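You operate a simulated robot arm through the tools that you are given. There is no shell and no other tool. Be economical: measure what you need, move in short steps, check, and stop when the job is done.

The job below is to be done with a simulated robot arm. You get a single attempt, and the scene is never put back.

JOB
Top up the descaling bath and give it a 2-minute trial run.
Fine: fill to between the red marks before starting; when it shows DONE turn the minutes knob back to 0.

It is judged by the outcome, as a careful person would: the job done as asked, and still so three seconds after it is handed in. It fails if anything else is knocked over, pushed out of place, dropped, spilled or broken.

ROBOT AND FRAMES
A 7-joint arm with a two-finger parallel gripper, fixed in place. Base frame: the origin is at the foot of the arm, x ahead of it, y to its left, z up. Readings come in cm, rad, newtons and seconds.
With the tool pointing down near the work surface it reaches from about 14 to 66 cm from the base axis. Its first joint turns from -1.152 to 1.152 rad. Payload 2.4 kg.
Tool frame: the origin (TCP) lies between the finger pads and is the grasp point; the fingertips stand 3 cm ahead of it; z points along the fingers, y is the line along which they close. Largest opening 9.4 cm; finger width 2.8, thickness 1; the body of the gripper, 5 by 9.6 cm, starts 5.5 cm behind the TCP.
Orientation is that of the tool frame in the base frame, as a unit quaternion [w, x, y, z]. With the fingers straight down and closing along the base's y, the tool's x points along the base's -x, its y along +y and its z along -z.

CONTROLS
- The arm moves only by the tool send_rows. Its argument "steps" is a list of rows, each a list of 7 numbers: the shift along the base's x, y, z in cm, then the turn, a rotation vector about the base's x, y, z in rad, then the finger opening in cm, from 0 to 9.4. In form: [[tx, ty, tz, rx, ry, rz, grip], ...]. A call has 1 to 10 rows; each row shifts and turns the commanded pose from where the row before left it. Each row takes 0.2 s and may step no farther than 5 cm and 0.15 rad from the row before; otherwise, or with a gripper value out of range, the whole call is refused. A pose out of reach is approached as far as the arm can. The call stops where the force on the tool passes 40 N (or 10 N more than at its start, if that is more) or the arm is blocked; 0.2 s more then pass. Each finger travels about 15.3 cm/s and halts on what it meets, pressing with about 32 N; the grip force reading is that of the motor and also rises with nothing between the fingers. The clock runs only during rows and for 0.2 s after the last one: add rows that do not move to give the fingers time. It gives the time, the measured TCP pose, the force on the tool (base axes), the opening and the grip force at its end, in the units of the frame above (readings bear some noise).
- Cameras (640 x 400 px; columns grow to the right, rows downward): "scene" is fixed at [3.22, 47.18, 143.82]; the picture's right is [-0.79, -0.61, 0.00], its down [-0.38, 0.49, -0.79] and it looks along [0.48, -0.62, -0.61] (base axes); focal length 329 px, centre (320, 200). "wrist" rides on the gripper at [7.6, 1.4, -10.2] in the tool frame; the picture's right is [-0.18, 0.98, 0.00], its down [-0.75, -0.14, -0.64] and it looks along [-0.63, -0.12, 0.77] (tool axes); focal length 243 px, centre (320, 200). There is no depth. A picture from a camera that has moved, and an enlarged one, comes with that camera's place and axes in the base frame and with its lens.
- capture(camera): a new picture of that camera. It takes no simulated time.
- close_up(camera, box): a new picture of the part [left, top, right, bottom] of that camera's present view, enlarged. It takes no simulated time.
- hand_in(): hands the job in; it is judged then, once.

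Go step by step. Nothing tells you positions but the pictures and the camera data: compare them with the known pose of the tool, close in by small moves and look again before you grip or let go. The budget is 120 turns and 84 pictures, counting those below and the enlarged ones. Unless the task says otherwise, let go and move clear before handing in, and close with one line.

The tools are called after "Call:" by a JSON object that holds its "api" and its "payload". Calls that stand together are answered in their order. send_rows: Moves the arm, as the interface text tells. Its arguments: {"type":"object","properties":{"steps":{"type":"array","items":{"type":"array","items":{"type":"number"}}}},"required":["steps"]} The other tools are called the same way: capture (camera) takes a picture; close_up (camera, box) takes an enlarged picture of a part of a camera's view; hand_in () hands the job in.

At the start:

```text
t: 0.0
ee_pos: [41.13, 10.01, 101.27]
ee_rot: [0.0, 0.0, 1.0, 0.0]
wrist_force: [0.1, -0.8, 0.2]
width: 9.37
finger_force: 0.0
```

scene: 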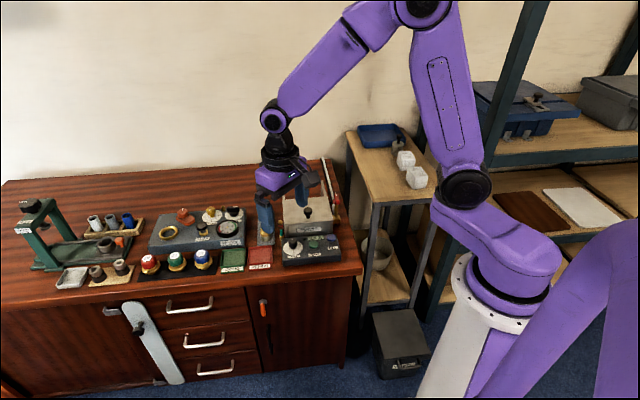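
wrist: 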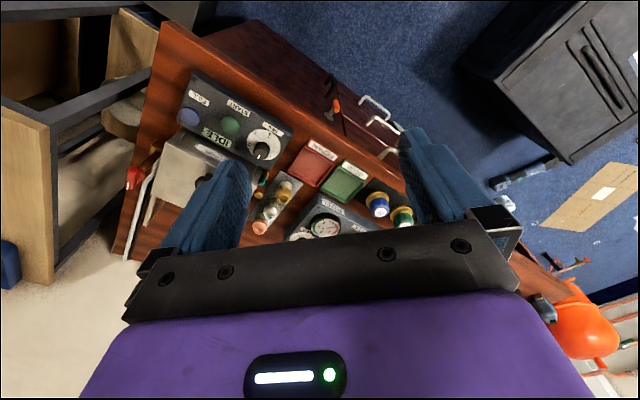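

I see a bench with several devices; the one on the right with the FILL/START/MIN controls looks like the bath. I'll look closer at it.

Call:
{"api": "close_up", "payload": {"camera": "scene", "box": [250, 150, 370, 280]}}

Call:
{"api": "close_up", "payload": {"camera": "scene", "box": [130, 190, 290, 290]}}

Call:
{"api": "close_up", "payload": {"camera": "wrist", "box": [120, 60, 320, 250]}}

```text
3.08 times, centred on (310, 215) of scene
camera zoom: at [3.22, 47.18, 143.82], right [-0.79, -0.61, 0.0], down [-0.38, 0.49, -0.79], along [0.48, -0.62, -0.61], focal length 1011 px, centre (351, 154)
```

zoom: 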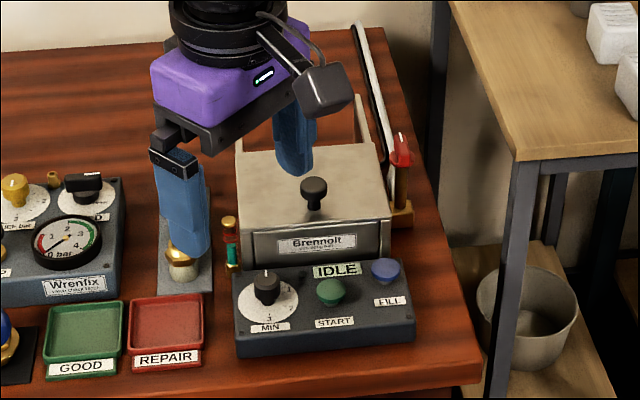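

```text
4.00 times, centred on (210, 240) of scene
camera zoom: at [3.22, 47.18, 143.82], right [-0.79, -0.61, 0.0], down [-0.38, 0.49, -0.79], along [0.48, -0.62, -0.61], focal length 1314 px, centre (760, 40)
```

zoom: 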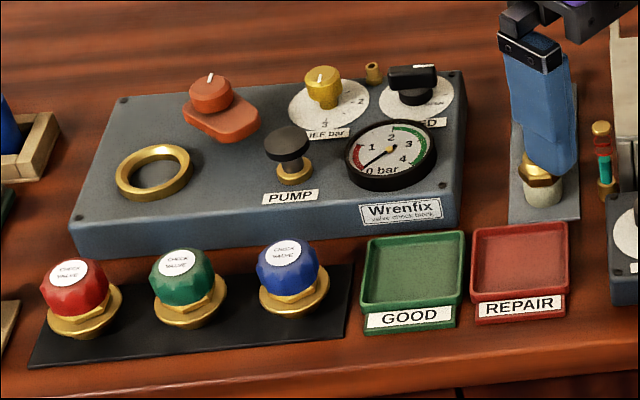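

```text
2.11 times, centred on (220, 155) of wrist
camera zoom: at [33.37, 11.38, 111.61], right [0.18, 0.98, 0.0], down [0.75, -0.14, 0.64], along [0.63, -0.12, -0.77], focal length 511 px, centre (530, 295)
```

zoom: 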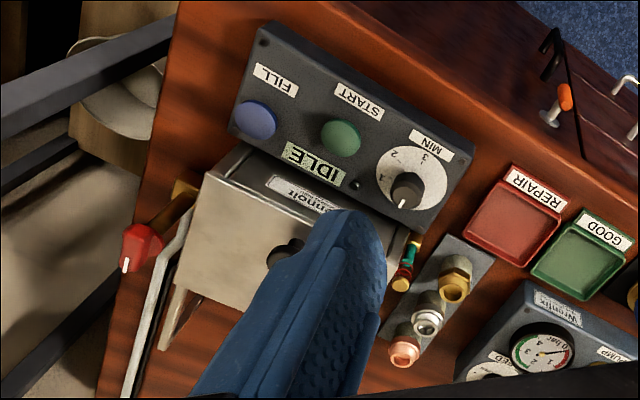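

The bath ("Brennolt") has a panel with FILL/START/MIN and an upright sight glass near (58,-4). I'll zoom in on the details.

Call:
{"api": "close_up", "payload": {"camera": "scene", "box": [274, 213, 298, 243]}}

Call:
{"api": "close_up", "payload": {"camera": "scene", "box": [278, 230, 348, 272]}}

Call:
{"api": "close_up", "payload": {"camera": "scene", "box": [300, 150, 350, 230]}}

```text
13.33 times, centred on (286, 228) of scene
camera zoom: at [3.22, 47.18, 143.82], right [-0.79, -0.61, 0.0], down [-0.38, 0.49, -0.79], along [0.48, -0.62, -0.61], focal length 4381 px, centre (773, -173)
```

zoom: 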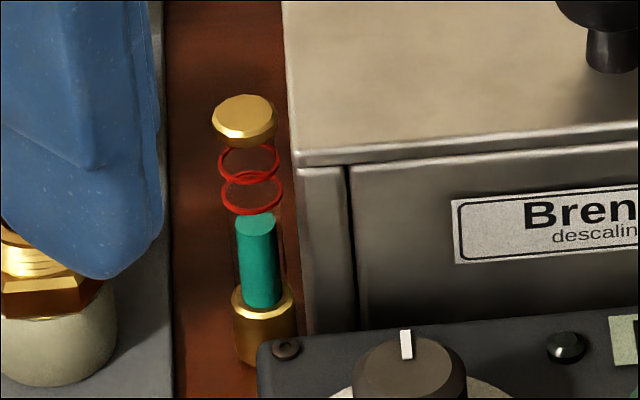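

```text
9.14 times, centred on (313, 251) of scene
camera zoom: at [3.22, 47.18, 143.82], right [-0.79, -0.61, 0.0], down [-0.38, 0.49, -0.79], along [0.48, -0.62, -0.61], focal length 3004 px, centre (384, -266)
```

zoom: 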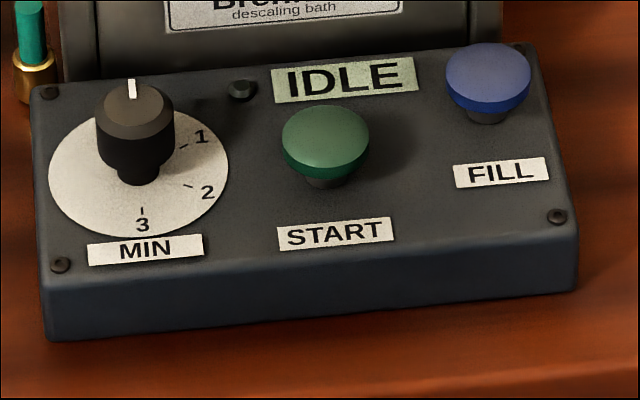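

```text
5.00 times, centred on (325, 190) of scene
camera zoom: at [3.22, 47.18, 143.82], right [-0.79, -0.61, 0.0], down [-0.38, 0.49, -0.79], along [0.48, -0.62, -0.61], focal length 1643 px, centre (295, 250)
```

zoom: 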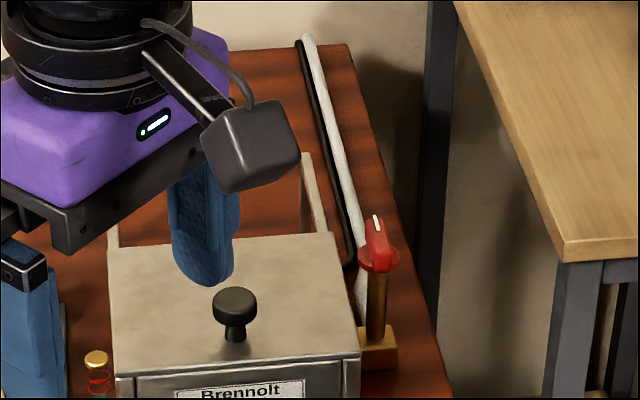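

The sight glass is just below the red marks and the knob is at 0. Next I close the gripper and go over FILL (about 43.7,-10.8, top z≈74.5), with the tool turned parallel to the panel.

Call:
{"api": "send_rows", "payload": {"steps": [[0.5, -4.16, -1.5, 0, 0, -0.126, 6], [0.5, -4.16, -1.5, 0, 0, -0.126, 3], [0.5, -4.16, -1.5, 0, 0, -0.126, 0], [0.5, -4.16, -1.5, 0, 0, -0.126, 0], [0.5, -4.16, -1.5, 0, 0, -0.126, 0], [0, 0, 0, 0, 0, 0, 0]]}}

Call:
{"api": "capture", "payload": {"camera": "wrist"}}

Call:
{"api": "capture", "payload": {"camera": "scene"}}

```text
t: 1.4
ee_pos: [43.19, -11.22, 93.33]
ee_rot: [0.0, 0.311, 0.95, 0.0]
wrist_force: [-1.1, 0.0, -0.4]
width: 0.0
finger_force: 32.0
```

```text
75 pictures are left
camera wrist: at [37.86, -5.63, 103.79], right [0.73, 0.68, 0.0], down [0.52, -0.56, 0.64], along [0.44, -0.47, -0.77], focal length 243 px, centre (320, 200)
```

wrist: 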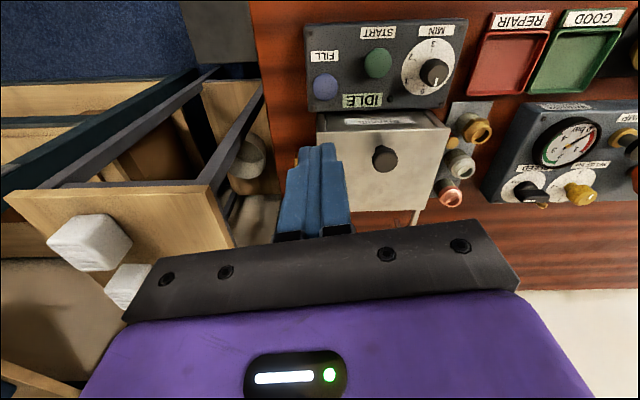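

```text
74 pictures are left
```

scene: 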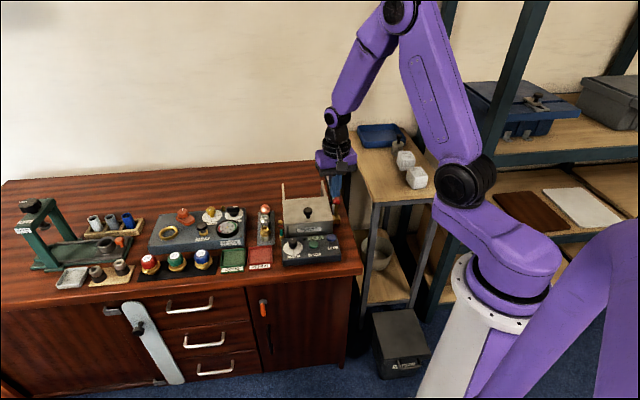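

FILL triangulates to (43.6,-10.9). I'll check the unobstructed bath and the red valve before pressing.

Call:
{"api": "close_up", "payload": {"camera": "scene", "box": [265, 160, 355, 230]}}

Call:
{"api": "close_up", "payload": {"camera": "wrist", "box": [240, 0, 500, 240]}}

```text
5.71 times, centred on (310, 195) of scene
camera zoom: at [3.22, 47.18, 143.82], right [-0.79, -0.61, 0.0], down [-0.38, 0.49, -0.79], along [0.48, -0.62, -0.61], focal length 1878 px, centre (377, 229)
```

zoom: 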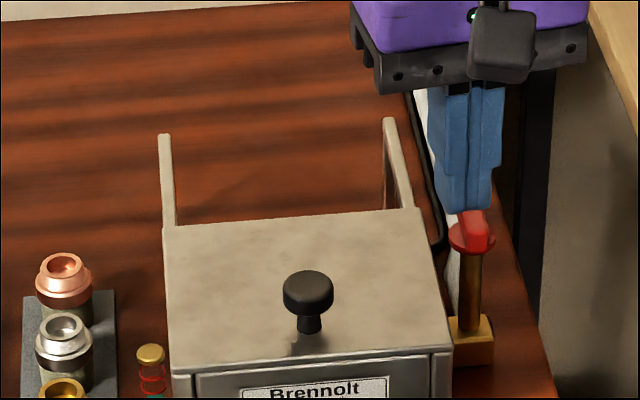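

```text
1.67 times, centred on (370, 120) of wrist
camera zoom: at [37.86, -5.63, 103.79], right [0.73, 0.68, 0.0], down [0.52, -0.56, 0.64], along [0.44, -0.47, -0.77], focal length 404 px, centre (237, 333)
```

zoom: 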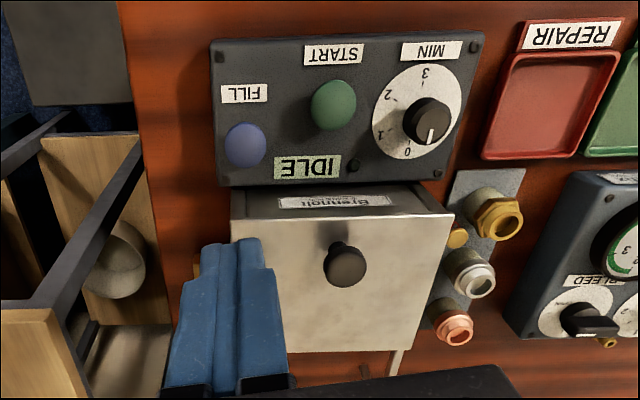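

The lid is closed and its knob top is at about z 80.7, clear of the gripper body. I descend above FILL.

Call:
{"api": "send_rows", "payload": {"steps": [[0.4, 0.3, -4.5, 0, 0, 0, 0], [0, 0, -4.5, 0, 0, 0, 0], [0, 0, -4, 0, 0, 0, 0], [0, 0, -1.0, 0, 0, 0, 0], [0, 0, 0, 0, 0, 0, 0]]}}

Call:
{"api": "close_up", "payload": {"camera": "scene", "box": [274, 200, 364, 270]}}

Call:
{"api": "capture", "payload": {"camera": "wrist"}}

```text
t: 2.6
ee_pos: [43.82, -10.7, 79.59]
ee_rot: [0.0, 0.31, 0.951, 0.0]
wrist_force: [0.7, 0.0, -0.2]
width: 0.0
finger_force: 32.4
```

```text
5.71 times, centred on (319, 235) of scene
camera zoom: at [3.22, 47.18, 143.82], right [-0.79, -0.61, 0.0], down [-0.38, 0.49, -0.79], along [0.48, -0.62, -0.61], focal length 1878 px, centre (326, 0)
```

zoom: 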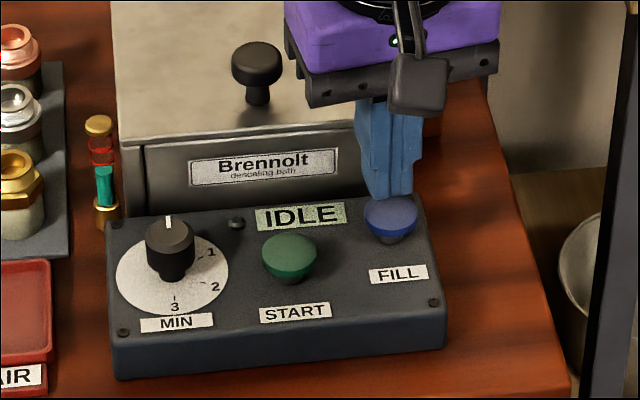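

```text
70 pictures are left
camera wrist: at [38.46, -5.04, 90.08], right [0.73, 0.69, 0.0], down [0.53, -0.56, 0.64], along [0.44, -0.47, -0.77], focal length 243 px, centre (320, 200)
```

wrist: 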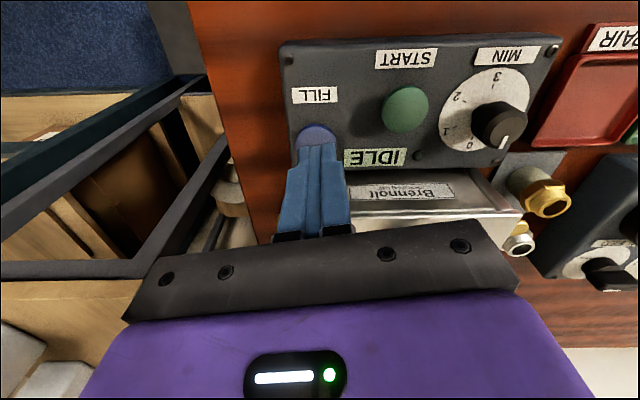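

The tip is above FILL. I lower gently until contact.

Call:
{"api": "send_rows", "payload": {"steps": [[0, 0, -1, 0, 0, 0, 0], [0, 0, -0.5, 0, 0, 0, 0], [0, 0, -0.3, 0, 0, 0, 0]]}}

Call:
{"api": "close_up", "payload": {"camera": "scene", "box": [274, 200, 364, 270]}}

```text
t: 3.4
ee_pos: [44.03, -10.49, 78.0]
ee_rot: [0.001, 0.31, 0.951, 0.0]
wrist_force: [-0.6, -0.4, 0.4]
width: 0.0
finger_force: 31.7
```

```text
5.71 times, centred on (319, 235) of scene
camera zoom: at [3.22, 47.18, 143.82], right [-0.79, -0.61, 0.0], down [-0.38, 0.49, -0.79], along [0.48, -0.62, -0.61], focal length 1878 px, centre (326, 0)
```

zoom: 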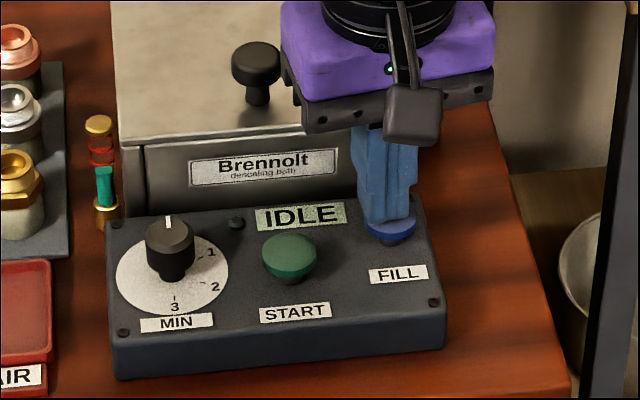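

Very near contact now; smaller steps.

Call:
{"api": "send_rows", "payload": {"steps": [[-0.2, -0.2, -0.2, 0, 0, 0, 0], [0, 0, -0.2, 0, 0, 0, 0], [0, 0, -0.2, 0, 0, 0, 0]]}}

Call:
{"api": "close_up", "payload": {"camera": "scene", "box": [274, 200, 364, 270]}}

```text
t: 4.2
ee_pos: [43.91, -10.76, 77.27]
ee_rot: [0.001, 0.308, 0.951, -0.001]
wrist_force: [0.8, 4.8, 22.5]
width: 0.0
finger_force: 32.5
```

```text
5.71 times, centred on (319, 235) of scene
camera zoom: at [3.19, 47.2, 143.82], right [-0.79, -0.61, 0.0], down [-0.37, 0.49, -0.79], along [0.48, -0.63, -0.61], focal length 1878 px, centre (326, 0)
```

zoom: 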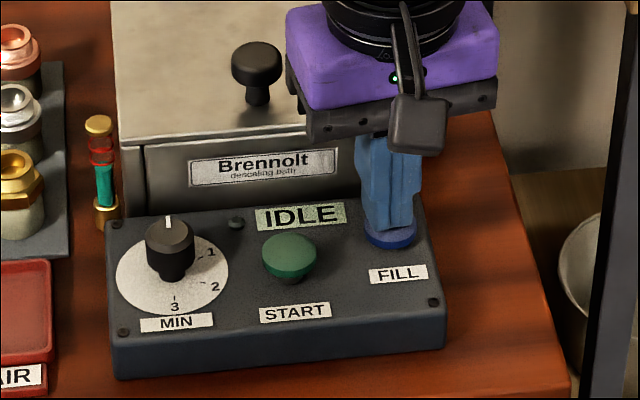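

Contact at 22 N and the button seems pressed. I check the level.

Call:
{"api": "close_up", "payload": {"camera": "scene", "box": [274, 213, 298, 243]}}

```text
13.33 times, centred on (286, 228) of scene
camera zoom: at [3.19, 47.2, 143.82], right [-0.79, -0.61, 0.0], down [-0.37, 0.49, -0.79], along [0.48, -0.63, -0.61], focal length 4381 px, centre (773, -173)
```

zoom: 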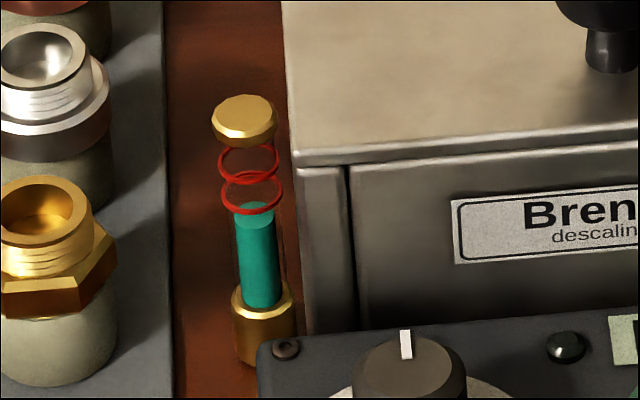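

The level is rising while FILL is held. I hold for one row.

Call:
{"api": "send_rows", "payload": {"steps": [[0, 0, 0, 0, 0, 0, 0]]}}

Call:
{"api": "close_up", "payload": {"camera": "scene", "box": [274, 213, 298, 243]}}

```text
t: 4.6
ee_pos: [43.9, -10.77, 77.19]
ee_rot: [0.002, 0.309, 0.951, 0.0]
wrist_force: [2.0, 5.2, 24.4]
width: 0.0
finger_force: 32.7
```

```text
13.33 times, centred on (286, 228) of scene
camera zoom: at [3.19, 47.2, 143.82], right [-0.79, -0.61, 0.0], down [-0.37, 0.49, -0.79], along [0.48, -0.63, -0.61], focal length 4381 px, centre (773, -173)
```

zoom: 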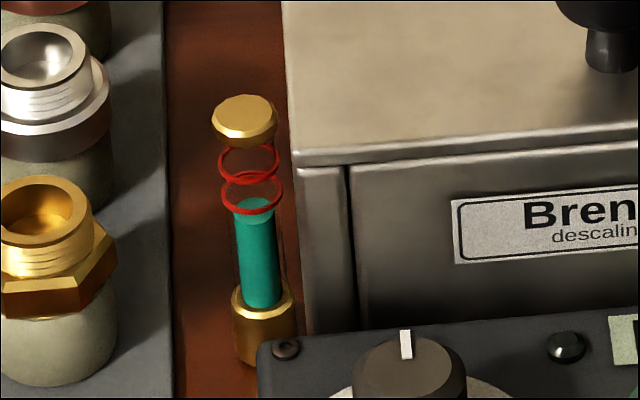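

It rises about 6 px per 0.4 s; the middle of the marks is about 28 px up. I hold for 1 s more.

Call:
{"api": "send_rows", "payload": {"steps": [[0, 0, 0, 0, 0, 0, 0], [0, 0, 0, 0, 0, 0, 0], [0, 0, 0, 0, 0, 0, 0], [0, 0, 0, 0, 0, 0, 0]]}}

Call:
{"api": "close_up", "payload": {"camera": "scene", "box": [274, 213, 298, 243]}}

```text
t: 5.6
ee_pos: [43.92, -10.73, 77.23]
ee_rot: [0.002, 0.31, 0.951, 0.0]
wrist_force: [6.4, 5.2, 26.5]
width: 0.0
finger_force: 31.9
```

```text
13.33 times, centred on (286, 228) of scene
camera zoom: at [3.2, 47.2, 143.82], right [-0.79, -0.61, 0.0], down [-0.37, 0.49, -0.79], along [0.48, -0.63, -0.61], focal length 4381 px, centre (773, -173)
```

zoom: 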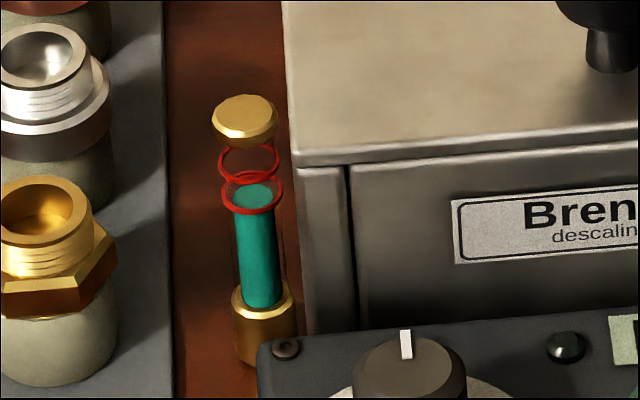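

The level is at the lower mark. I hold about 1 s more and then lift.

Call:
{"api": "send_rows", "payload": {"steps": [[0, 0, 0, 0, 0, 0, 0], [0, 0, 0, 0, 0, 0, 0], [0, 0, 0, 0, 0, 0, 0], [0, 0, 0, 0, 0, 0, 0], [0, 0, 1, 0, 0, 0, 0], [0, 0, 2, 0, 0, 0, 0], [0, 0, 2, 0, 0, 0, 0]]}}

Call:
{"api": "close_up", "payload": {"camera": "scene", "box": [274, 213, 298, 243]}}

```text
t: 7.2
ee_pos: [43.7, -10.62, 82.46]
ee_rot: [-0.002, 0.309, 0.951, -0.001]
wrist_force: [0.1, 0.3, -0.8]
width: 0.0
finger_force: 31.8
```

```text
13.33 times, centred on (286, 228) of scene
camera zoom: at [3.22, 47.18, 143.82], right [-0.79, -0.61, 0.0], down [-0.38, 0.49, -0.79], along [0.48, -0.62, -0.61], focal length 4381 px, centre (773, -173)
```

zoom: 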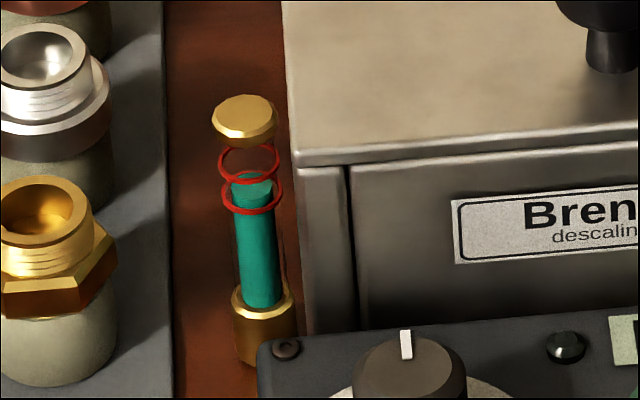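

The level is now between the marks. Next I move above the MIN knob (about 51,-1.6, top z≈75.7), turned back so there is room to rotate 120° clockwise.

Call:
{"api": "send_rows", "payload": {"steps": [[0, 0, 4, 0, 0, 0, 0], [1.04, 1.29, 0, 0, 0, 0.147, 1], [1.04, 1.29, 0, 0, 0, 0.147, 2], [1.04, 1.29, 0, 0, 0, 0.147, 3], [1.04, 1.29, 0, 0, 0, 0.147, 4.2], [1.04, 1.29, 0, 0, 0, 0.147, 4.2], [1.04, 1.29, 0, 0, 0, 0.147, 4.2], [1.04, 1.29, 0, 0, 0, 0.147, 4.2], [0, 0, 0, 0, 0, 0, 4.2]]}}

Call:
{"api": "close_up", "payload": {"camera": "scene", "box": [264, 200, 354, 270]}}

Call:
{"api": "capture", "payload": {"camera": "wrist"}}

```text
t: 9.2
ee_pos: [51.05, -1.68, 86.39]
ee_rot: [0.0, -0.199, 0.98, -0.001]
wrist_force: [-0.3, -0.1, 0.2]
width: 4.22
finger_force: 0.2
```

```text
5.71 times, centred on (309, 235) of scene
camera zoom: at [3.22, 47.18, 143.82], right [-0.79, -0.61, 0.0], down [-0.38, 0.49, -0.79], along [0.48, -0.62, -0.61], focal length 1878 px, centre (383, 0)
```

zoom: 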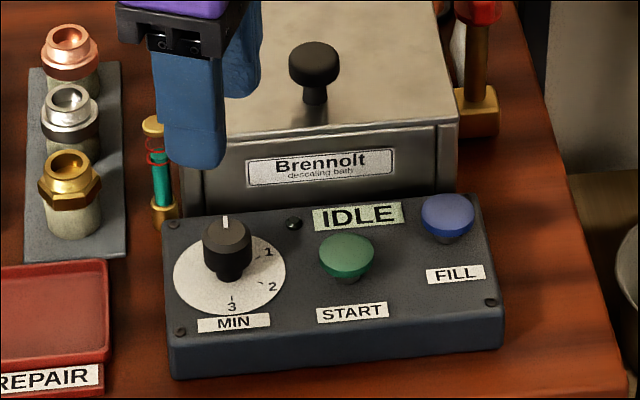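

```text
62 pictures are left
camera wrist: at [43.42, -3.28, 96.81], right [-0.21, 0.98, 0.0], down [0.75, 0.16, 0.64], along [0.63, 0.14, -0.77], focal length 243 px, centre (320, 200)
```

wrist: 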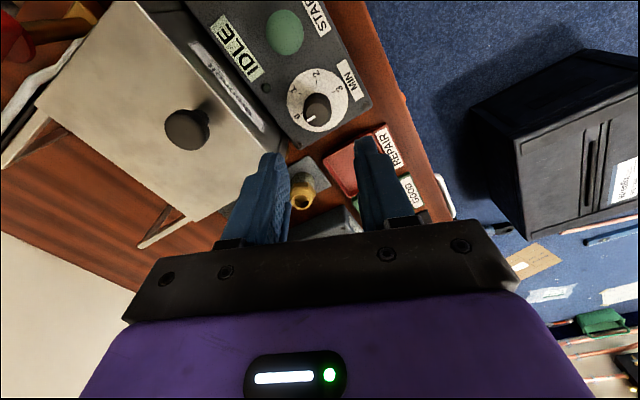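

Knob estimate (50.7,-1.7). I lower partway and check the alignment.

Call:
{"api": "send_rows", "payload": {"steps": [[-0.3, 0, -3.5, 0, 0, 0, 4.2], [0, 0, -3, 0, 0, 0, 4.2], [0, 0, 0, 0, 0, 0, 4.2]]}}

Call:
{"api": "close_up", "payload": {"camera": "scene", "box": [264, 200, 354, 270]}}

Call:
{"api": "close_up", "payload": {"camera": "wrist", "box": [200, 40, 440, 240]}}

```text
t: 10.0
ee_pos: [50.74, -1.74, 79.86]
ee_rot: [-0.001, -0.197, 0.98, 0.0]
wrist_force: [-0.1, 0.3, 0.6]
width: 4.21
finger_force: 0.0
```

```text
5.71 times, centred on (309, 235) of scene
camera zoom: at [3.22, 47.18, 143.82], right [-0.79, -0.61, 0.0], down [-0.38, 0.49, -0.79], along [0.48, -0.62, -0.61], focal length 1878 px, centre (383, 0)
```

zoom: 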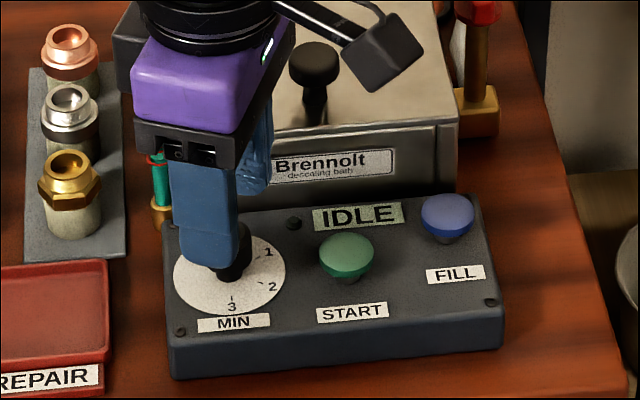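

```text
2.00 times, centred on (320, 140) of wrist
camera zoom: at [43.13, -3.39, 90.3], right [-0.21, 0.98, 0.0], down [0.75, 0.16, 0.64], along [0.63, 0.14, -0.77], focal length 485 px, centre (320, 320)
```

zoom: 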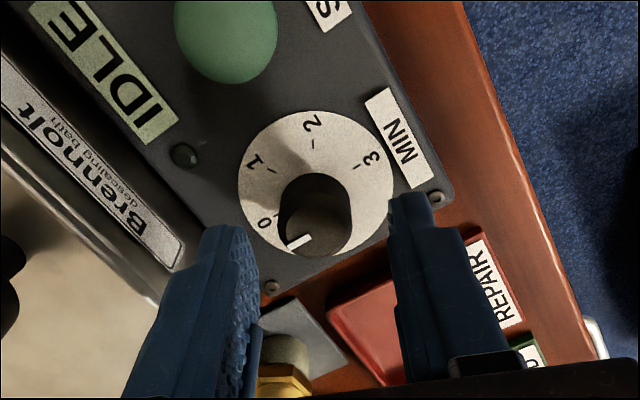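

Aligned. I lower around the knob and close.

Call:
{"api": "send_rows", "payload": {"steps": [[0, 0, -1.5, 0, 0, 0, 4.2], [0, 0, -1.0, 0, 0, 0, 4.2], [0, 0, -0.5, 0, 0, 0, 4.2], [0, 0, 0, 0, 0, 0, 4.2]]}}

Call:
{"api": "close_up", "payload": {"camera": "scene", "box": [264, 200, 354, 270]}}

```text
t: 11.0
ee_pos: [50.8, -1.83, 76.92]
ee_rot: [0.0, -0.197, 0.98, 0.0]
wrist_force: [0.2, -0.2, 0.1]
width: 4.2
finger_force: 0.1
```

```text
5.71 times, centred on (309, 235) of scene
camera zoom: at [3.22, 47.18, 143.82], right [-0.79, -0.61, 0.0], down [-0.38, 0.49, -0.79], along [0.48, -0.62, -0.61], focal length 1878 px, centre (383, 0)
```

zoom: 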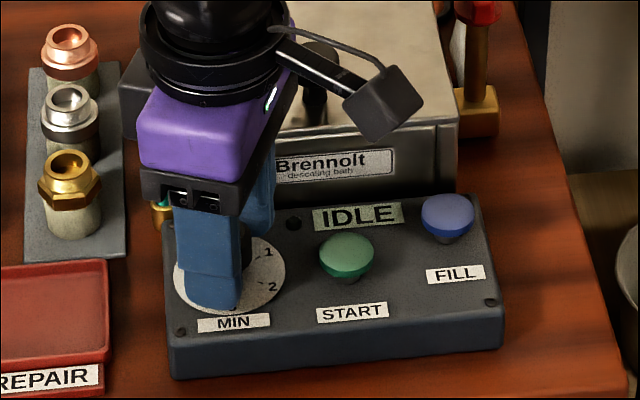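

Closing on the knob.

Call:
{"api": "send_rows", "payload": {"steps": [[0, 0, 0, 0, 0, 0, 3], [0, 0, 0, 0, 0, 0, 2.2], [0, 0, 0, 0, 0, 0, 1.5], [0, 0, 0, 0, 0, 0, 1.5]]}}

```text
t: 12.0
ee_pos: [50.8, -1.91, 76.89]
ee_rot: [0.001, -0.197, 0.98, -0.001]
wrist_force: [6.1, -15.5, -5.1]
width: 2.47
finger_force: 44.9
```

Gripped at 2.47 cm, with a lateral load showing I'm slightly off centre. I recentre a little and start to turn clockwise.

Call:
{"api": "send_rows", "payload": {"steps": [[0.1, -0.22, 0, 0, 0, 0, 1.5], [0, 0, 0, 0, 0, -0.1, 1.5], [0, 0, 0, 0, 0, -0.1, 1.5]]}}

Call:
{"api": "close_up", "payload": {"camera": "wrist", "box": [200, 40, 440, 240]}}

```text
t: 12.8
ee_pos: [50.79, -1.81, 76.87]
ee_rot: [-0.001, -0.1, 0.995, 0.001]
wrist_force: [-7.5, -4.5, 22.1]
width: 2.48
finger_force: 45.0
```

```text
2.00 times, centred on (320, 140) of wrist
camera zoom: at [43.02, -2.01, 87.3], right [-0.01, 1.0, 0.0], down [0.77, 0.01, 0.64], along [0.64, 0.01, -0.77], focal length 485 px, centre (320, 320)
```

zoom: 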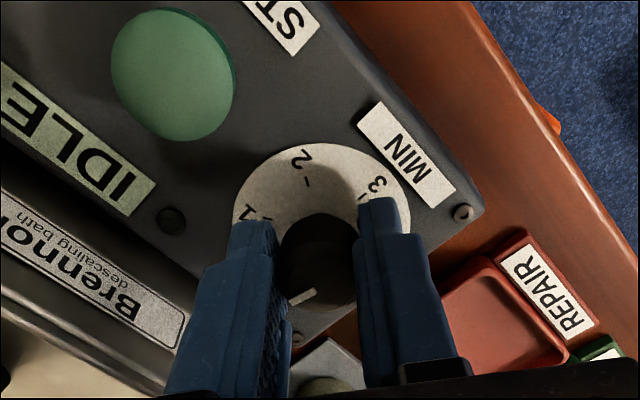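

Continue turning and watch whether the pointer follows.

Call:
{"api": "send_rows", "payload": {"steps": [[0, 0, 0, 0, 0, -0.14, 0.5], [0, 0, 0, 0, 0, -0.14, 0.5], [0, 0, 0, 0, 0, -0.14, 0.5], [0, 0, 0, 0, 0, 0, 0.5]]}}

Call:
{"api": "close_up", "payload": {"camera": "wrist", "box": [200, 40, 440, 240]}}

```text
t: 13.4
ee_pos: [50.86, -1.81, 76.91]
ee_rot: [-0.001, 0.027, 1.0, 0.0]
wrist_force: [-4.8, -0.1, 7.0]
width: 2.47
finger_force: 45.0
stopped in row 3: the force on the tool passed its limit (the readings are from after the stop); the commanded pose is now the measured one
```

```text
2.00 times, centred on (320, 140) of wrist
camera zoom: at [43.25, -0.02, 87.31], right [0.24, 0.97, 0.0], down [0.75, -0.18, 0.64], along [0.62, -0.15, -0.77], focal length 485 px, centre (320, 320)
```

zoom: 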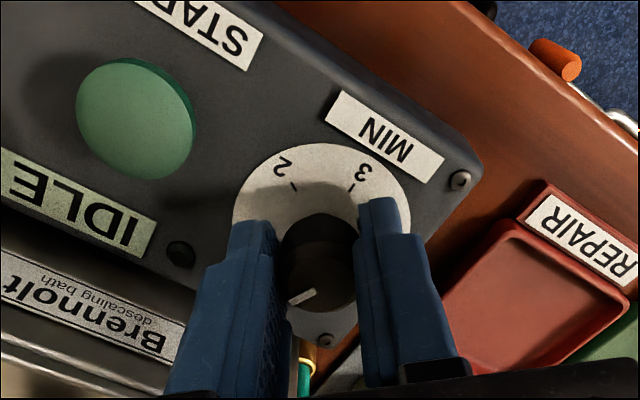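

The knob follows the gripper (about 0.45 rad so far). I continue in smaller turns.

Call:
{"api": "send_rows", "payload": {"steps": [[0, 0, 0, 0, 0, -0.08, 1.5], [0, 0, 0, 0, 0, -0.08, 1.5], [0, 0, 0, 0, 0, -0.08, 1.5], [0, 0, 0, 0, 0, -0.08, 1.5], [0, 0, 0, 0, 0, -0.08, 1.5], [0, 0, 0, 0, 0, -0.08, 1.5]]}}

```text
t: 14.8
ee_pos: [50.77, -1.66, 76.83]
ee_rot: [0.0, 0.263, 0.965, -0.001]
wrist_force: [-6.4, 12.6, 17.5]
width: 2.46
finger_force: 45.4
```

Now about 0.93 rad turned; continuing with a slight recentre.

Call:
{"api": "send_rows", "payload": {"steps": [[-0.05, 0.1, 0.1, 0, 0, -0.05, 1.5], [0, 0, 0, 0, 0, -0.1, 1.5], [0, 0, 0, 0, 0, -0.1, 1.5], [0, 0, 0, 0, 0, -0.1, 1.5], [0, 0, 0, 0, 0, -0.1, 1.5], [0, 0, 0, 0, 0, -0.1, 1.5]]}}

Call:
{"api": "close_up", "payload": {"camera": "wrist", "box": [200, 40, 440, 240]}}

```text
t: 16.2
ee_pos: [50.98, -1.65, 76.85]
ee_rot: [0.001, 0.515, 0.857, 0.0]
wrist_force: [16.0, 17.4, -16.3]
width: 2.45
finger_force: 45.2
```

```text
2.00 times, centred on (320, 140) of wrist
camera zoom: at [48.53, 5.73, 87.29], right [0.95, 0.3, 0.0], down [0.23, -0.73, 0.64], along [0.19, -0.61, -0.77], focal length 485 px, centre (320, 320)
```

zoom: 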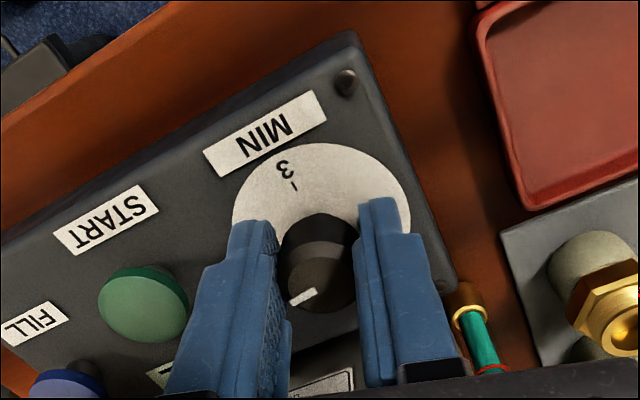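

About 1.48 rad turned, and the pointer is locked to the gripper. I need about 0.6 more.

Call:
{"api": "send_rows", "payload": {"steps": [[0, 0.05, 0, 0, 0, -0.1, 1.5], [0, 0, 0, 0, 0, -0.1, 1.5], [0, 0, 0, 0, 0, -0.1, 1.5], [0, 0, 0, 0, 0, -0.1, 1.5], [0, 0, 0, 0, 0, -0.1, 1.5], [0, 0, 0, 0, 0, -0.06, 1.5], [0, 0, 0, 0, 0, 0, 1.5]]}}

Call:
{"api": "capture", "payload": {"camera": "wrist"}}

Call:
{"api": "close_up", "payload": {"camera": "scene", "box": [264, 200, 354, 270]}}

```text
t: 16.9
ee_pos: [50.95, -1.58, 77.01]
ee_rot: [0.002, 0.61, 0.792, 0.003]
wrist_force: [5.8, 1.8, -10.4]
width: 2.44
finger_force: 44.9
stopped in row 3: the force on the tool passed its limit (the readings are from after the stop); the commanded pose is now the measured one
```

```text
55 pictures are left
camera wrist: at [50.28, 6.08, 87.3], right [1.0, 0.07, 0.01], down [0.05, -0.77, 0.64], along [0.05, -0.64, -0.77], focal length 243 px, centre (320, 200)
```

wrist: 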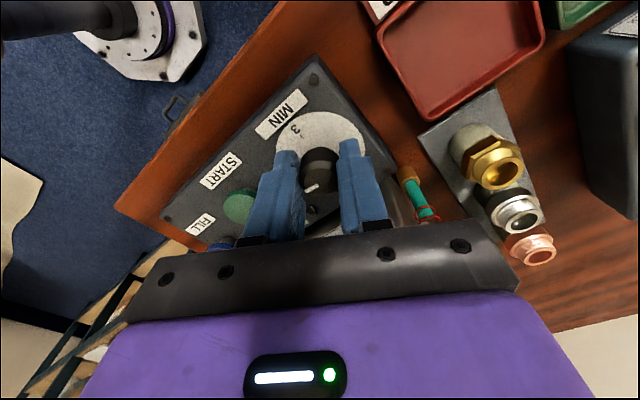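

```text
5.71 times, centred on (309, 235) of scene
camera zoom: at [3.25, 47.18, 143.82], right [-0.79, -0.61, 0.0], down [-0.38, 0.49, -0.79], along [0.48, -0.62, -0.61], focal length 1878 px, centre (383, 0)
```

zoom: 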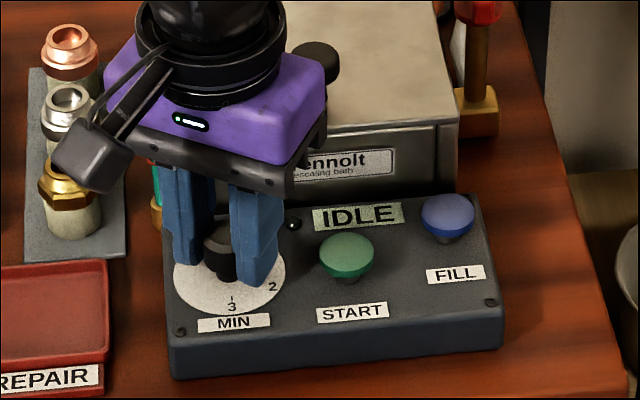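

1.71 rad turned; I continue slowly with 0.38 more.

Call:
{"api": "send_rows", "payload": {"steps": [[0, 0, 0, 0, 0, -0.07, 1.5], [0, 0, 0, 0, 0, -0.07, 1.5], [0, 0, 0, 0, 0, -0.07, 1.5], [0, 0, 0, 0, 0, -0.07, 1.5], [0, 0, 0, 0, 0, -0.07, 1.5]]}}

```text
t: 18.2
ee_pos: [51.03, -1.61, 76.88]
ee_rot: [0.005, 0.739, 0.674, 0.004]
wrist_force: [6.4, -1.0, -10.8]
width: 2.49
finger_force: 45.0
stopped in row 5: the force on the tool passed its limit (the readings are from after the stop); the commanded pose is now the measured one
```

Turned 2.06 rad. I release and raise to read the dial.

Call:
{"api": "send_rows", "payload": {"steps": [[0, 0, 0, 0, 0, 0, 3], [0, 0, 0, 0, 0, 0, 4.2], [0, 0, 2, 0, 0, 0, 4.2], [0, 0, 4, 0, 0, 0, 4.2], [0, 0, 4, 0, 0, 0, 4.2], [0, 0, 0, 0, 0, 0, 4.2]]}}

Call:
{"api": "close_up", "payload": {"camera": "scene", "box": [278, 230, 348, 272]}}

Call:
{"api": "close_up", "payload": {"camera": "scene", "box": [274, 213, 298, 243]}}

Call:
{"api": "capture", "payload": {"camera": "wrist"}}

```text
t: 19.6
ee_pos: [50.98, -1.57, 86.78]
ee_rot: [0.003, 0.739, 0.674, 0.003]
wrist_force: [0.6, 1.1, 0.8]
width: 4.2
finger_force: 0.0
```

```text
9.14 times, centred on (313, 251) of scene
camera zoom: at [3.22, 47.18, 143.82], right [-0.79, -0.61, 0.0], down [-0.38, 0.49, -0.79], along [0.48, -0.62, -0.61], focal length 3004 px, centre (384, -266)
```

zoom: 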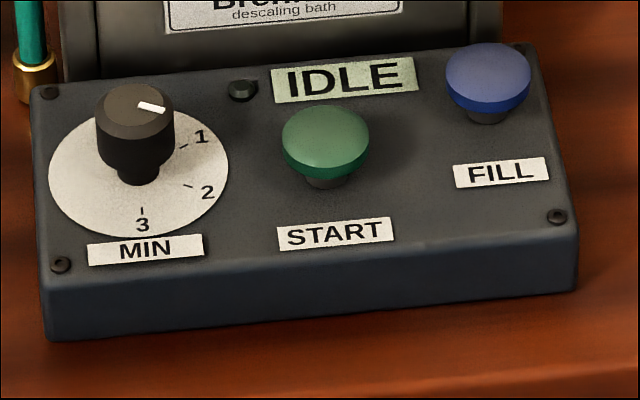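

```text
13.33 times, centred on (286, 228) of scene
camera zoom: at [3.22, 47.18, 143.82], right [-0.79, -0.61, 0.0], down [-0.38, 0.49, -0.79], along [0.48, -0.62, -0.61], focal length 4381 px, centre (773, -173)
```

zoom: 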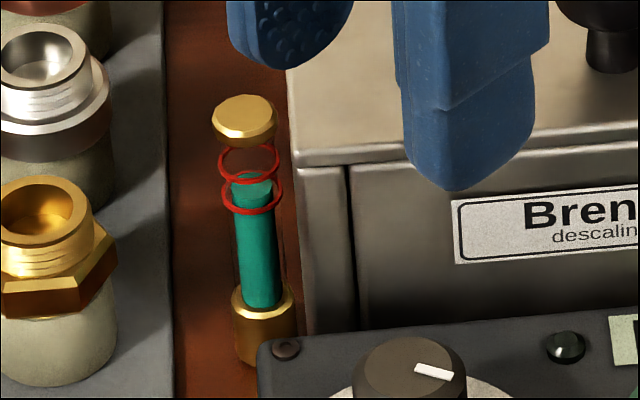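

```text
51 pictures are left
camera wrist: at [52.99, 5.8, 97.21], right [0.96, -0.27, 0.01], down [-0.21, -0.74, 0.64], along [-0.17, -0.62, -0.77], focal length 243 px, centre (320, 200)
```

wrist: 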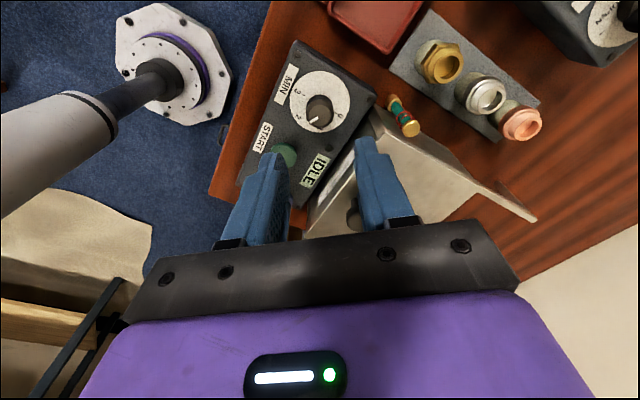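

The pointer is near 2. A closer look from the wrist camera to check precisely.

Call:
{"api": "close_up", "payload": {"camera": "wrist", "box": [270, 55, 370, 145]}}

Call:
{"api": "close_up", "payload": {"camera": "scene", "box": [281, 236, 307, 260]}}

```text
4.44 times, centred on (320, 100) of wrist
camera zoom: at [52.99, 5.8, 97.21], right [0.96, -0.27, 0.01], down [-0.21, -0.74, 0.64], along [-0.17, -0.62, -0.77], focal length 1078 px, centre (320, 644)
```

zoom: 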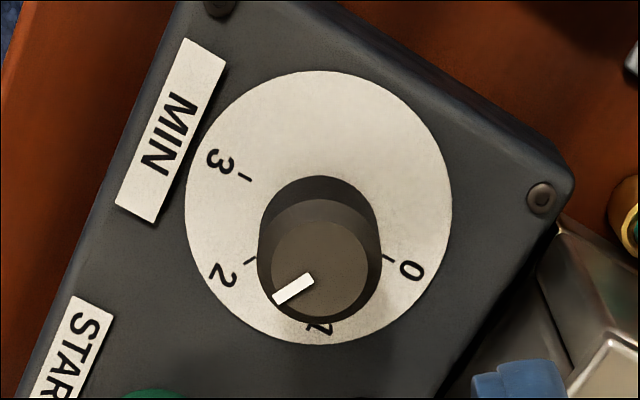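

```text
16.00 times, centred on (294, 248) of scene
camera zoom: at [3.22, 47.18, 143.82], right [-0.79, -0.61, 0.0], down [-0.38, 0.49, -0.79], along [0.48, -0.62, -0.61], focal length 5258 px, centre (736, -568)
```

zoom: 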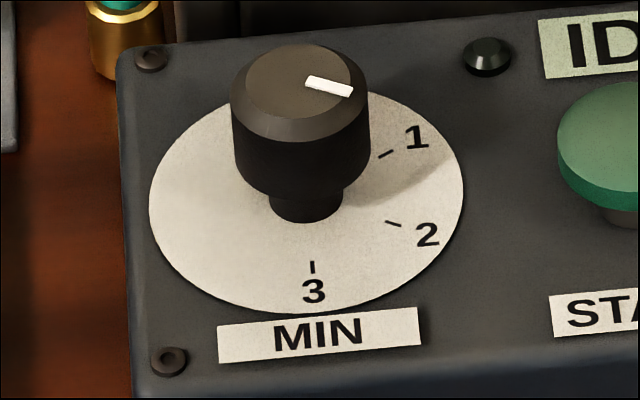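

Both views show the pointer parallel to the 2 tick. Now I close the fingers and go over START (46.0,-5.1).

Call:
{"api": "send_rows", "payload": {"steps": [[-0.71, -0.5, 0, 0, 0, 0.143, 3], [-0.71, -0.5, 0, 0, 0, 0.143, 2], [-0.71, -0.5, 0, 0, 0, 0.143, 1], [-0.71, -0.5, 0, 0, 0, 0.143, 0], [-0.71, -0.5, 0, 0, 0, 0.143, 0], [-0.71, -0.5, -1, 0, 0, 0.143, 0], [-0.71, -0.5, -2, 0, 0, 0.143, 0], [0, 0, -3, 0, 0, 0, 0], [0, 0, -1.5, 0, 0, 0, 0], [0, 0, 0, 0, 0, 0, 0]]}}

Call:
{"api": "close_up", "payload": {"camera": "scene", "box": [264, 200, 354, 270]}}

Call:
{"api": "capture", "payload": {"camera": "wrist"}}

```text
t: 21.8
ee_pos: [46.2, -5.08, 79.39]
ee_rot: [0.001, 0.324, 0.946, 0.004]
wrist_force: [-0.1, 0.2, 0.6]
width: 0.0
finger_force: 31.9
```

```text
5.71 times, centred on (309, 235) of scene
camera zoom: at [3.22, 47.18, 143.82], right [-0.79, -0.61, 0.0], down [-0.38, 0.49, -0.79], along [0.48, -0.62, -0.61], focal length 1878 px, centre (383, 0)
```

zoom: 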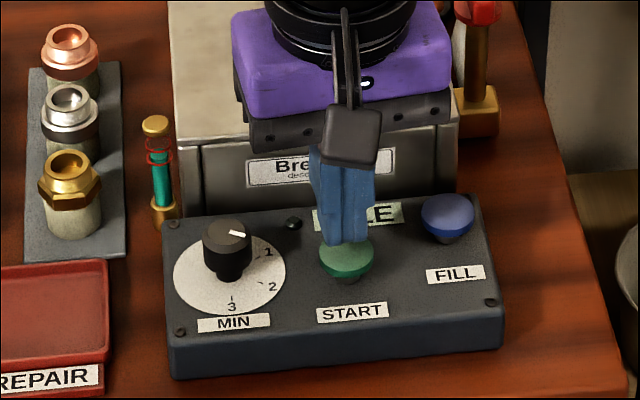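

```text
47 pictures are left
camera wrist: at [40.85, 0.59, 89.79], right [0.75, 0.66, 0.01], down [0.5, -0.58, 0.64], along [0.43, -0.48, -0.77], focal length 243 px, centre (320, 200)
```

wrist: 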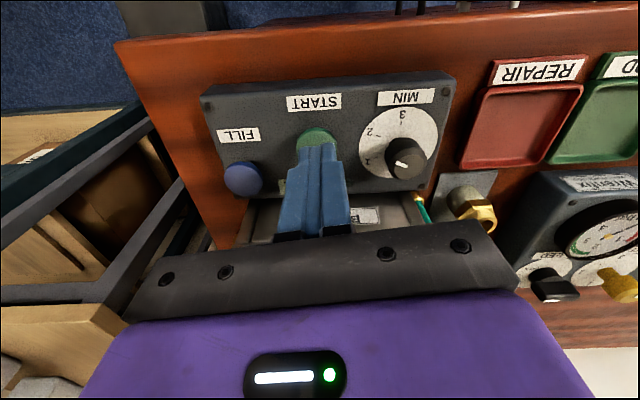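

Aligned over START. I press down gently and then lift.

Call:
{"api": "send_rows", "payload": {"steps": [[-0.1, 0, -1, 0, 0, 0, 0], [0, 0, -0.5, 0, 0, 0, 0], [0, 0, -0.3, 0, 0, 0, 0], [0, 0, -0.3, 0, 0, 0, 0], [0, 0, -0.3, 0, 0, 0, 0], [0, 0, 0, 0, 0, 0, 0]]}}

Call:
{"api": "close_up", "payload": {"camera": "scene", "box": [264, 200, 354, 270]}}

```text
t: 23.1
ee_pos: [46.12, -5.03, 77.21]
ee_rot: [0.003, 0.324, 0.946, 0.005]
wrist_force: [-5.9, 1.9, 29.3]
width: 0.01
finger_force: 31.8
stopped in row 6: the force on the tool passed its limit (the readings are from after the stop); the commanded pose is now the measured one
```

```text
5.71 times, centred on (309, 235) of scene
camera zoom: at [3.16, 47.19, 143.82], right [-0.79, -0.61, 0.0], down [-0.37, 0.49, -0.79], along [0.48, -0.62, -0.61], focal length 1878 px, centre (383, 0)
```

zoom: 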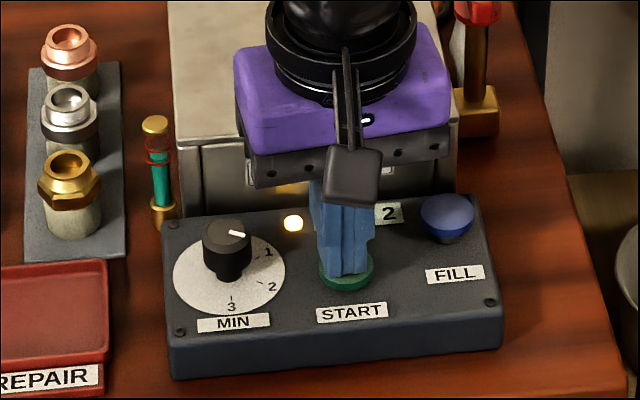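

The lamp is lit and the display has changed. I lift and go back above the knob with the yaw it was released at.

Call:
{"api": "send_rows", "payload": {"steps": [[0, 0, 2, 0, 0, 0, 0], [0, 0, 4, 0, 0, 0, 0], [0, 0, 4, 0, 0, -0.14, 1], [0.8, 0.56, 0, 0, 0, -0.143, 3], [0.8, 0.56, 0, 0, 0, -0.143, 4.2], [0.8, 0.56, 0, 0, 0, -0.143, 4.2], [0.8, 0.56, 0, 0, 0, -0.143, 4.2], [0.8, 0.56, 0, 0, 0, -0.143, 4.2], [0.8, 0.56, 0, 0, 0, -0.145, 4.2], [0, 0, 0, 0, 0, 0, 4.2]]}}

Call:
{"api": "close_up", "payload": {"camera": "scene", "box": [264, 200, 354, 270]}}

```text
t: 25.3
ee_pos: [51.03, -1.56, 87.09]
ee_rot: [0.005, 0.738, 0.675, 0.002]
wrist_force: [0.3, -1.4, 0.5]
width: 4.21
finger_force: 0.0
```

```text
5.71 times, centred on (309, 235) of scene
camera zoom: at [3.22, 47.18, 143.82], right [-0.79, -0.61, 0.0], down [-0.38, 0.49, -0.79], along [0.48, -0.62, -0.61], focal length 1878 px, centre (383, 0)
```

zoom: 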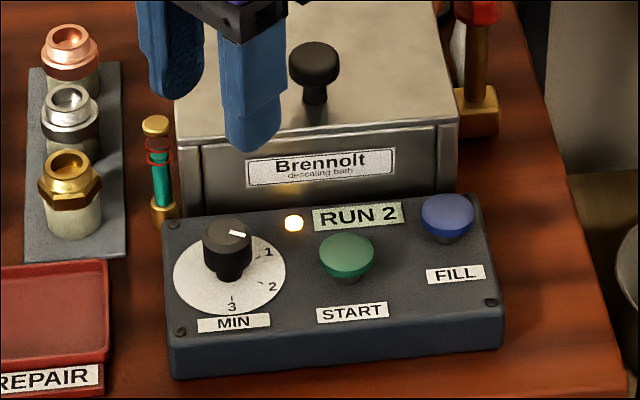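

"RUN 2" is on. I wait above the knob.

Call:
{"api": "send_rows", "payload": {"steps": [[0, 0, 0, 0, 0, 0, 4.2], [0, 0, 0, 0, 0, 0, 4.2], [0, 0, 0, 0, 0, 0, 4.2], [0, 0, 0, 0, 0, 0, 4.2], [0, 0, 0, 0, 0, 0, 4.2], [0, 0, 0, 0, 0, 0, 4.2], [0, 0, 0, 0, 0, 0, 4.2], [0, 0, 0, 0, 0, 0, 4.2], [0, 0, 0, 0, 0, 0, 4.2], [0, 0, 0, 0, 0, 0, 4.2]]}}

Call:
{"api": "send_rows", "payload": {"steps": [[0, 0, 0, 0, 0, 0, 4.2], [0, 0, 0, 0, 0, 0, 4.2], [0, 0, 0, 0, 0, 0, 4.2], [0, 0, 0, 0, 0, 0, 4.2], [0, 0, 0, 0, 0, 0, 4.2], [0, 0, 0, 0, 0, 0, 4.2], [0, 0, 0, 0, 0, 0, 4.2], [0, 0, 0, 0, 0, 0, 4.2], [0, 0, 0, 0, 0, 0, 4.2], [0, 0, 0, 0, 0, 0, 4.2]]}}

Call:
{"api": "close_up", "payload": {"camera": "scene", "box": [264, 200, 354, 270]}}

```text
t: 27.5
ee_pos: [50.88, -1.63, 87.07]
ee_rot: [0.004, 0.737, 0.676, 0.002]
wrist_force: [0.2, 0.5, 0.4]
width: 4.21
finger_force: 0.0
```

```text
t: 29.7
ee_pos: [50.67, -1.59, 87.1]
ee_rot: [0.005, 0.737, 0.676, 0.002]
wrist_force: [0.0, 0.6, 0.3]
width: 4.19
finger_force: 0.0
```

```text
5.71 times, centred on (309, 235) of scene
camera zoom: at [3.22, 47.18, 143.82], right [-0.79, -0.61, 0.0], down [-0.38, 0.49, -0.79], along [0.48, -0.62, -0.61], focal length 1878 px, centre (383, 0)
```

zoom: 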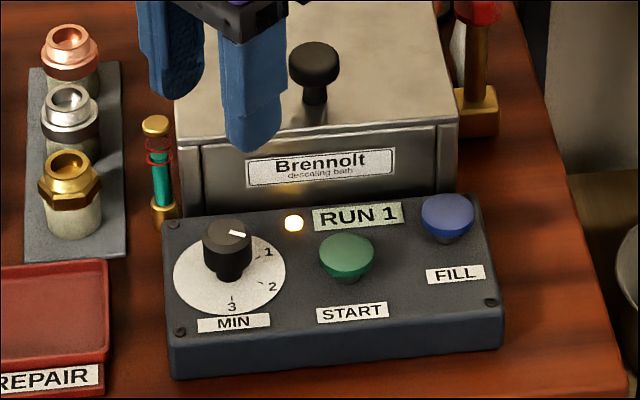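

"RUN 1" already, so minutes are compressed. I wait more.

Call:
{"api": "send_rows", "payload": {"steps": [[0, 0, 0, 0, 0, 0, 4.2], [0, 0, 0, 0, 0, 0, 4.2], [0, 0, 0, 0, 0, 0, 4.2], [0, 0, 0, 0, 0, 0, 4.2], [0, 0, 0, 0, 0, 0, 4.2], [0, 0, 0, 0, 0, 0, 4.2], [0, 0, 0, 0, 0, 0, 4.2], [0, 0, 0, 0, 0, 0, 4.2], [0, 0, 0, 0, 0, 0, 4.2], [0, 0, 0, 0, 0, 0, 4.2]]}}

Call:
{"api": "send_rows", "payload": {"steps": [[0, 0, 0, 0, 0, 0, 4.2], [0, 0, 0, 0, 0, 0, 4.2], [0, 0, 0, 0, 0, 0, 4.2], [0, 0, 0, 0, 0, 0, 4.2], [0, 0, 0, 0, 0, 0, 4.2], [0, 0, 0, 0, 0, 0, 4.2], [0, 0, 0, 0, 0, 0, 4.2], [0, 0, 0, 0, 0, 0, 4.2], [0, 0, 0, 0, 0, 0, 4.2], [0, 0, 0, 0, 0, 0, 4.2]]}}

Call:
{"api": "close_up", "payload": {"camera": "scene", "box": [264, 200, 354, 270]}}

```text
t: 31.9
ee_pos: [51.07, -1.56, 87.07]
ee_rot: [0.005, 0.737, 0.676, 0.003]
wrist_force: [-0.7, 0.6, 0.8]
width: 4.18
finger_force: 0.1
```

```text
t: 34.1
ee_pos: [51.0, -1.53, 87.06]
ee_rot: [0.006, 0.737, 0.676, 0.002]
wrist_force: [0.7, -0.6, 0.2]
width: 4.18
finger_force: 0.0
```

```text
5.71 times, centred on (309, 235) of scene
camera zoom: at [3.22, 47.18, 143.82], right [-0.79, -0.61, 0.0], down [-0.38, 0.49, -0.79], along [0.48, -0.62, -0.61], focal length 1878 px, centre (383, 0)
```

zoom: 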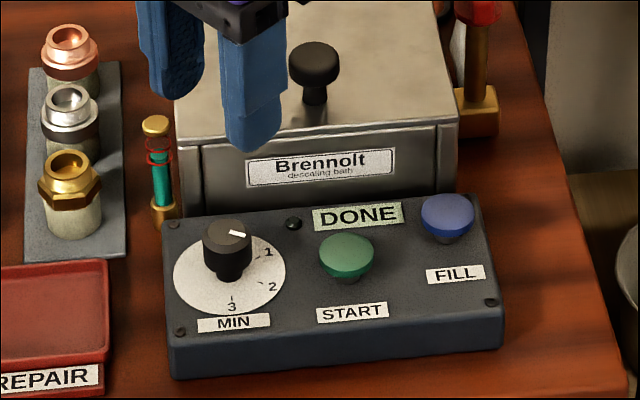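

DONE. I descend on the knob at the same place and yaw as when I released it.

Call:
{"api": "send_rows", "payload": {"steps": [[0, -0.05, -4, 0, 0, 0, 4.2], [0, 0, -3, 0, 0, 0, 4.2], [0, 0, -2, 0, 0, 0, 4.2], [0, 0, -1.1, 0, 0, 0, 4.2], [0, 0, 0, 0, 0, 0, 4.2], [0, 0, 0, 0, 0, 0, 3], [0, 0, 0, 0, 0, 0, 1.8], [0, 0, 0, 0, 0, 0, 1.5]]}}

```text
t: 35.9
ee_pos: [51.04, -1.59, 77.26]
ee_rot: [0.008, 0.737, 0.676, 0.005]
wrist_force: [17.7, -1.2, -11.9]
width: 2.51
finger_force: 45.1
```

Gripped. I turn counter-clockwise back toward 0.

Call:
{"api": "send_rows", "payload": {"steps": [[0.12, 0, -0.2, 0, 0, 0.07, 1.5], [0, 0, 0, 0, 0, 0.07, 1.5], [0, 0, 0, 0, 0, 0.08, 1.5], [0, 0, 0, 0, 0, 0.08, 1.5], [0, 0, 0, 0, 0, 0.08, 1.5], [0, 0, 0, 0, 0, 0.08, 1.5], [0, 0, 0, 0, 0, 0.08, 1.5], [0, 0, 0, 0, 0, 0.08, 1.5]]}}

Call:
{"api": "close_up", "payload": {"camera": "wrist", "box": [200, 40, 440, 240]}}

```text
t: 36.4
ee_pos: [51.07, -1.65, 77.07]
ee_rot: [0.006, 0.709, 0.705, 0.002]
wrist_force: [-1.1, 0.3, 6.7]
width: 2.48
finger_force: 45.1
stopped in row 2: the force on the tool passed its limit (the readings are from after the stop); the commanded pose is now the measured one
```

```text
2.00 times, centred on (320, 140) of wrist
camera zoom: at [52.33, 6.0, 87.58], right [0.98, -0.19, 0.01], down [-0.15, -0.75, 0.64], along [-0.11, -0.63, -0.77], focal length 485 px, centre (320, 320)
```

zoom: 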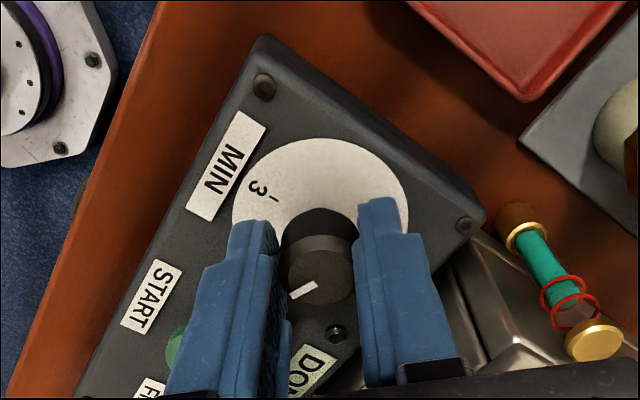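

Stopped by the force limit but the load has relaxed; continuing.

Call:
{"api": "send_rows", "payload": {"steps": [[0, 0, 0, 0, 0, 0.07, 1.5], [0, 0, 0, 0, 0, 0.07, 1.5], [0, 0, 0, 0, 0, 0.07, 1.5], [0, 0, 0, 0, 0, 0.07, 1.5], [0, 0, 0, 0, 0, 0.07, 1.5], [0, 0, 0, 0, 0, 0.07, 1.5]]}}

```text
t: 37.8
ee_pos: [51.13, -1.5, 77.16]
ee_rot: [0.003, 0.547, 0.837, 0.003]
wrist_force: [-15.9, -5.2, 31.6]
width: 2.46
finger_force: 45.2
```

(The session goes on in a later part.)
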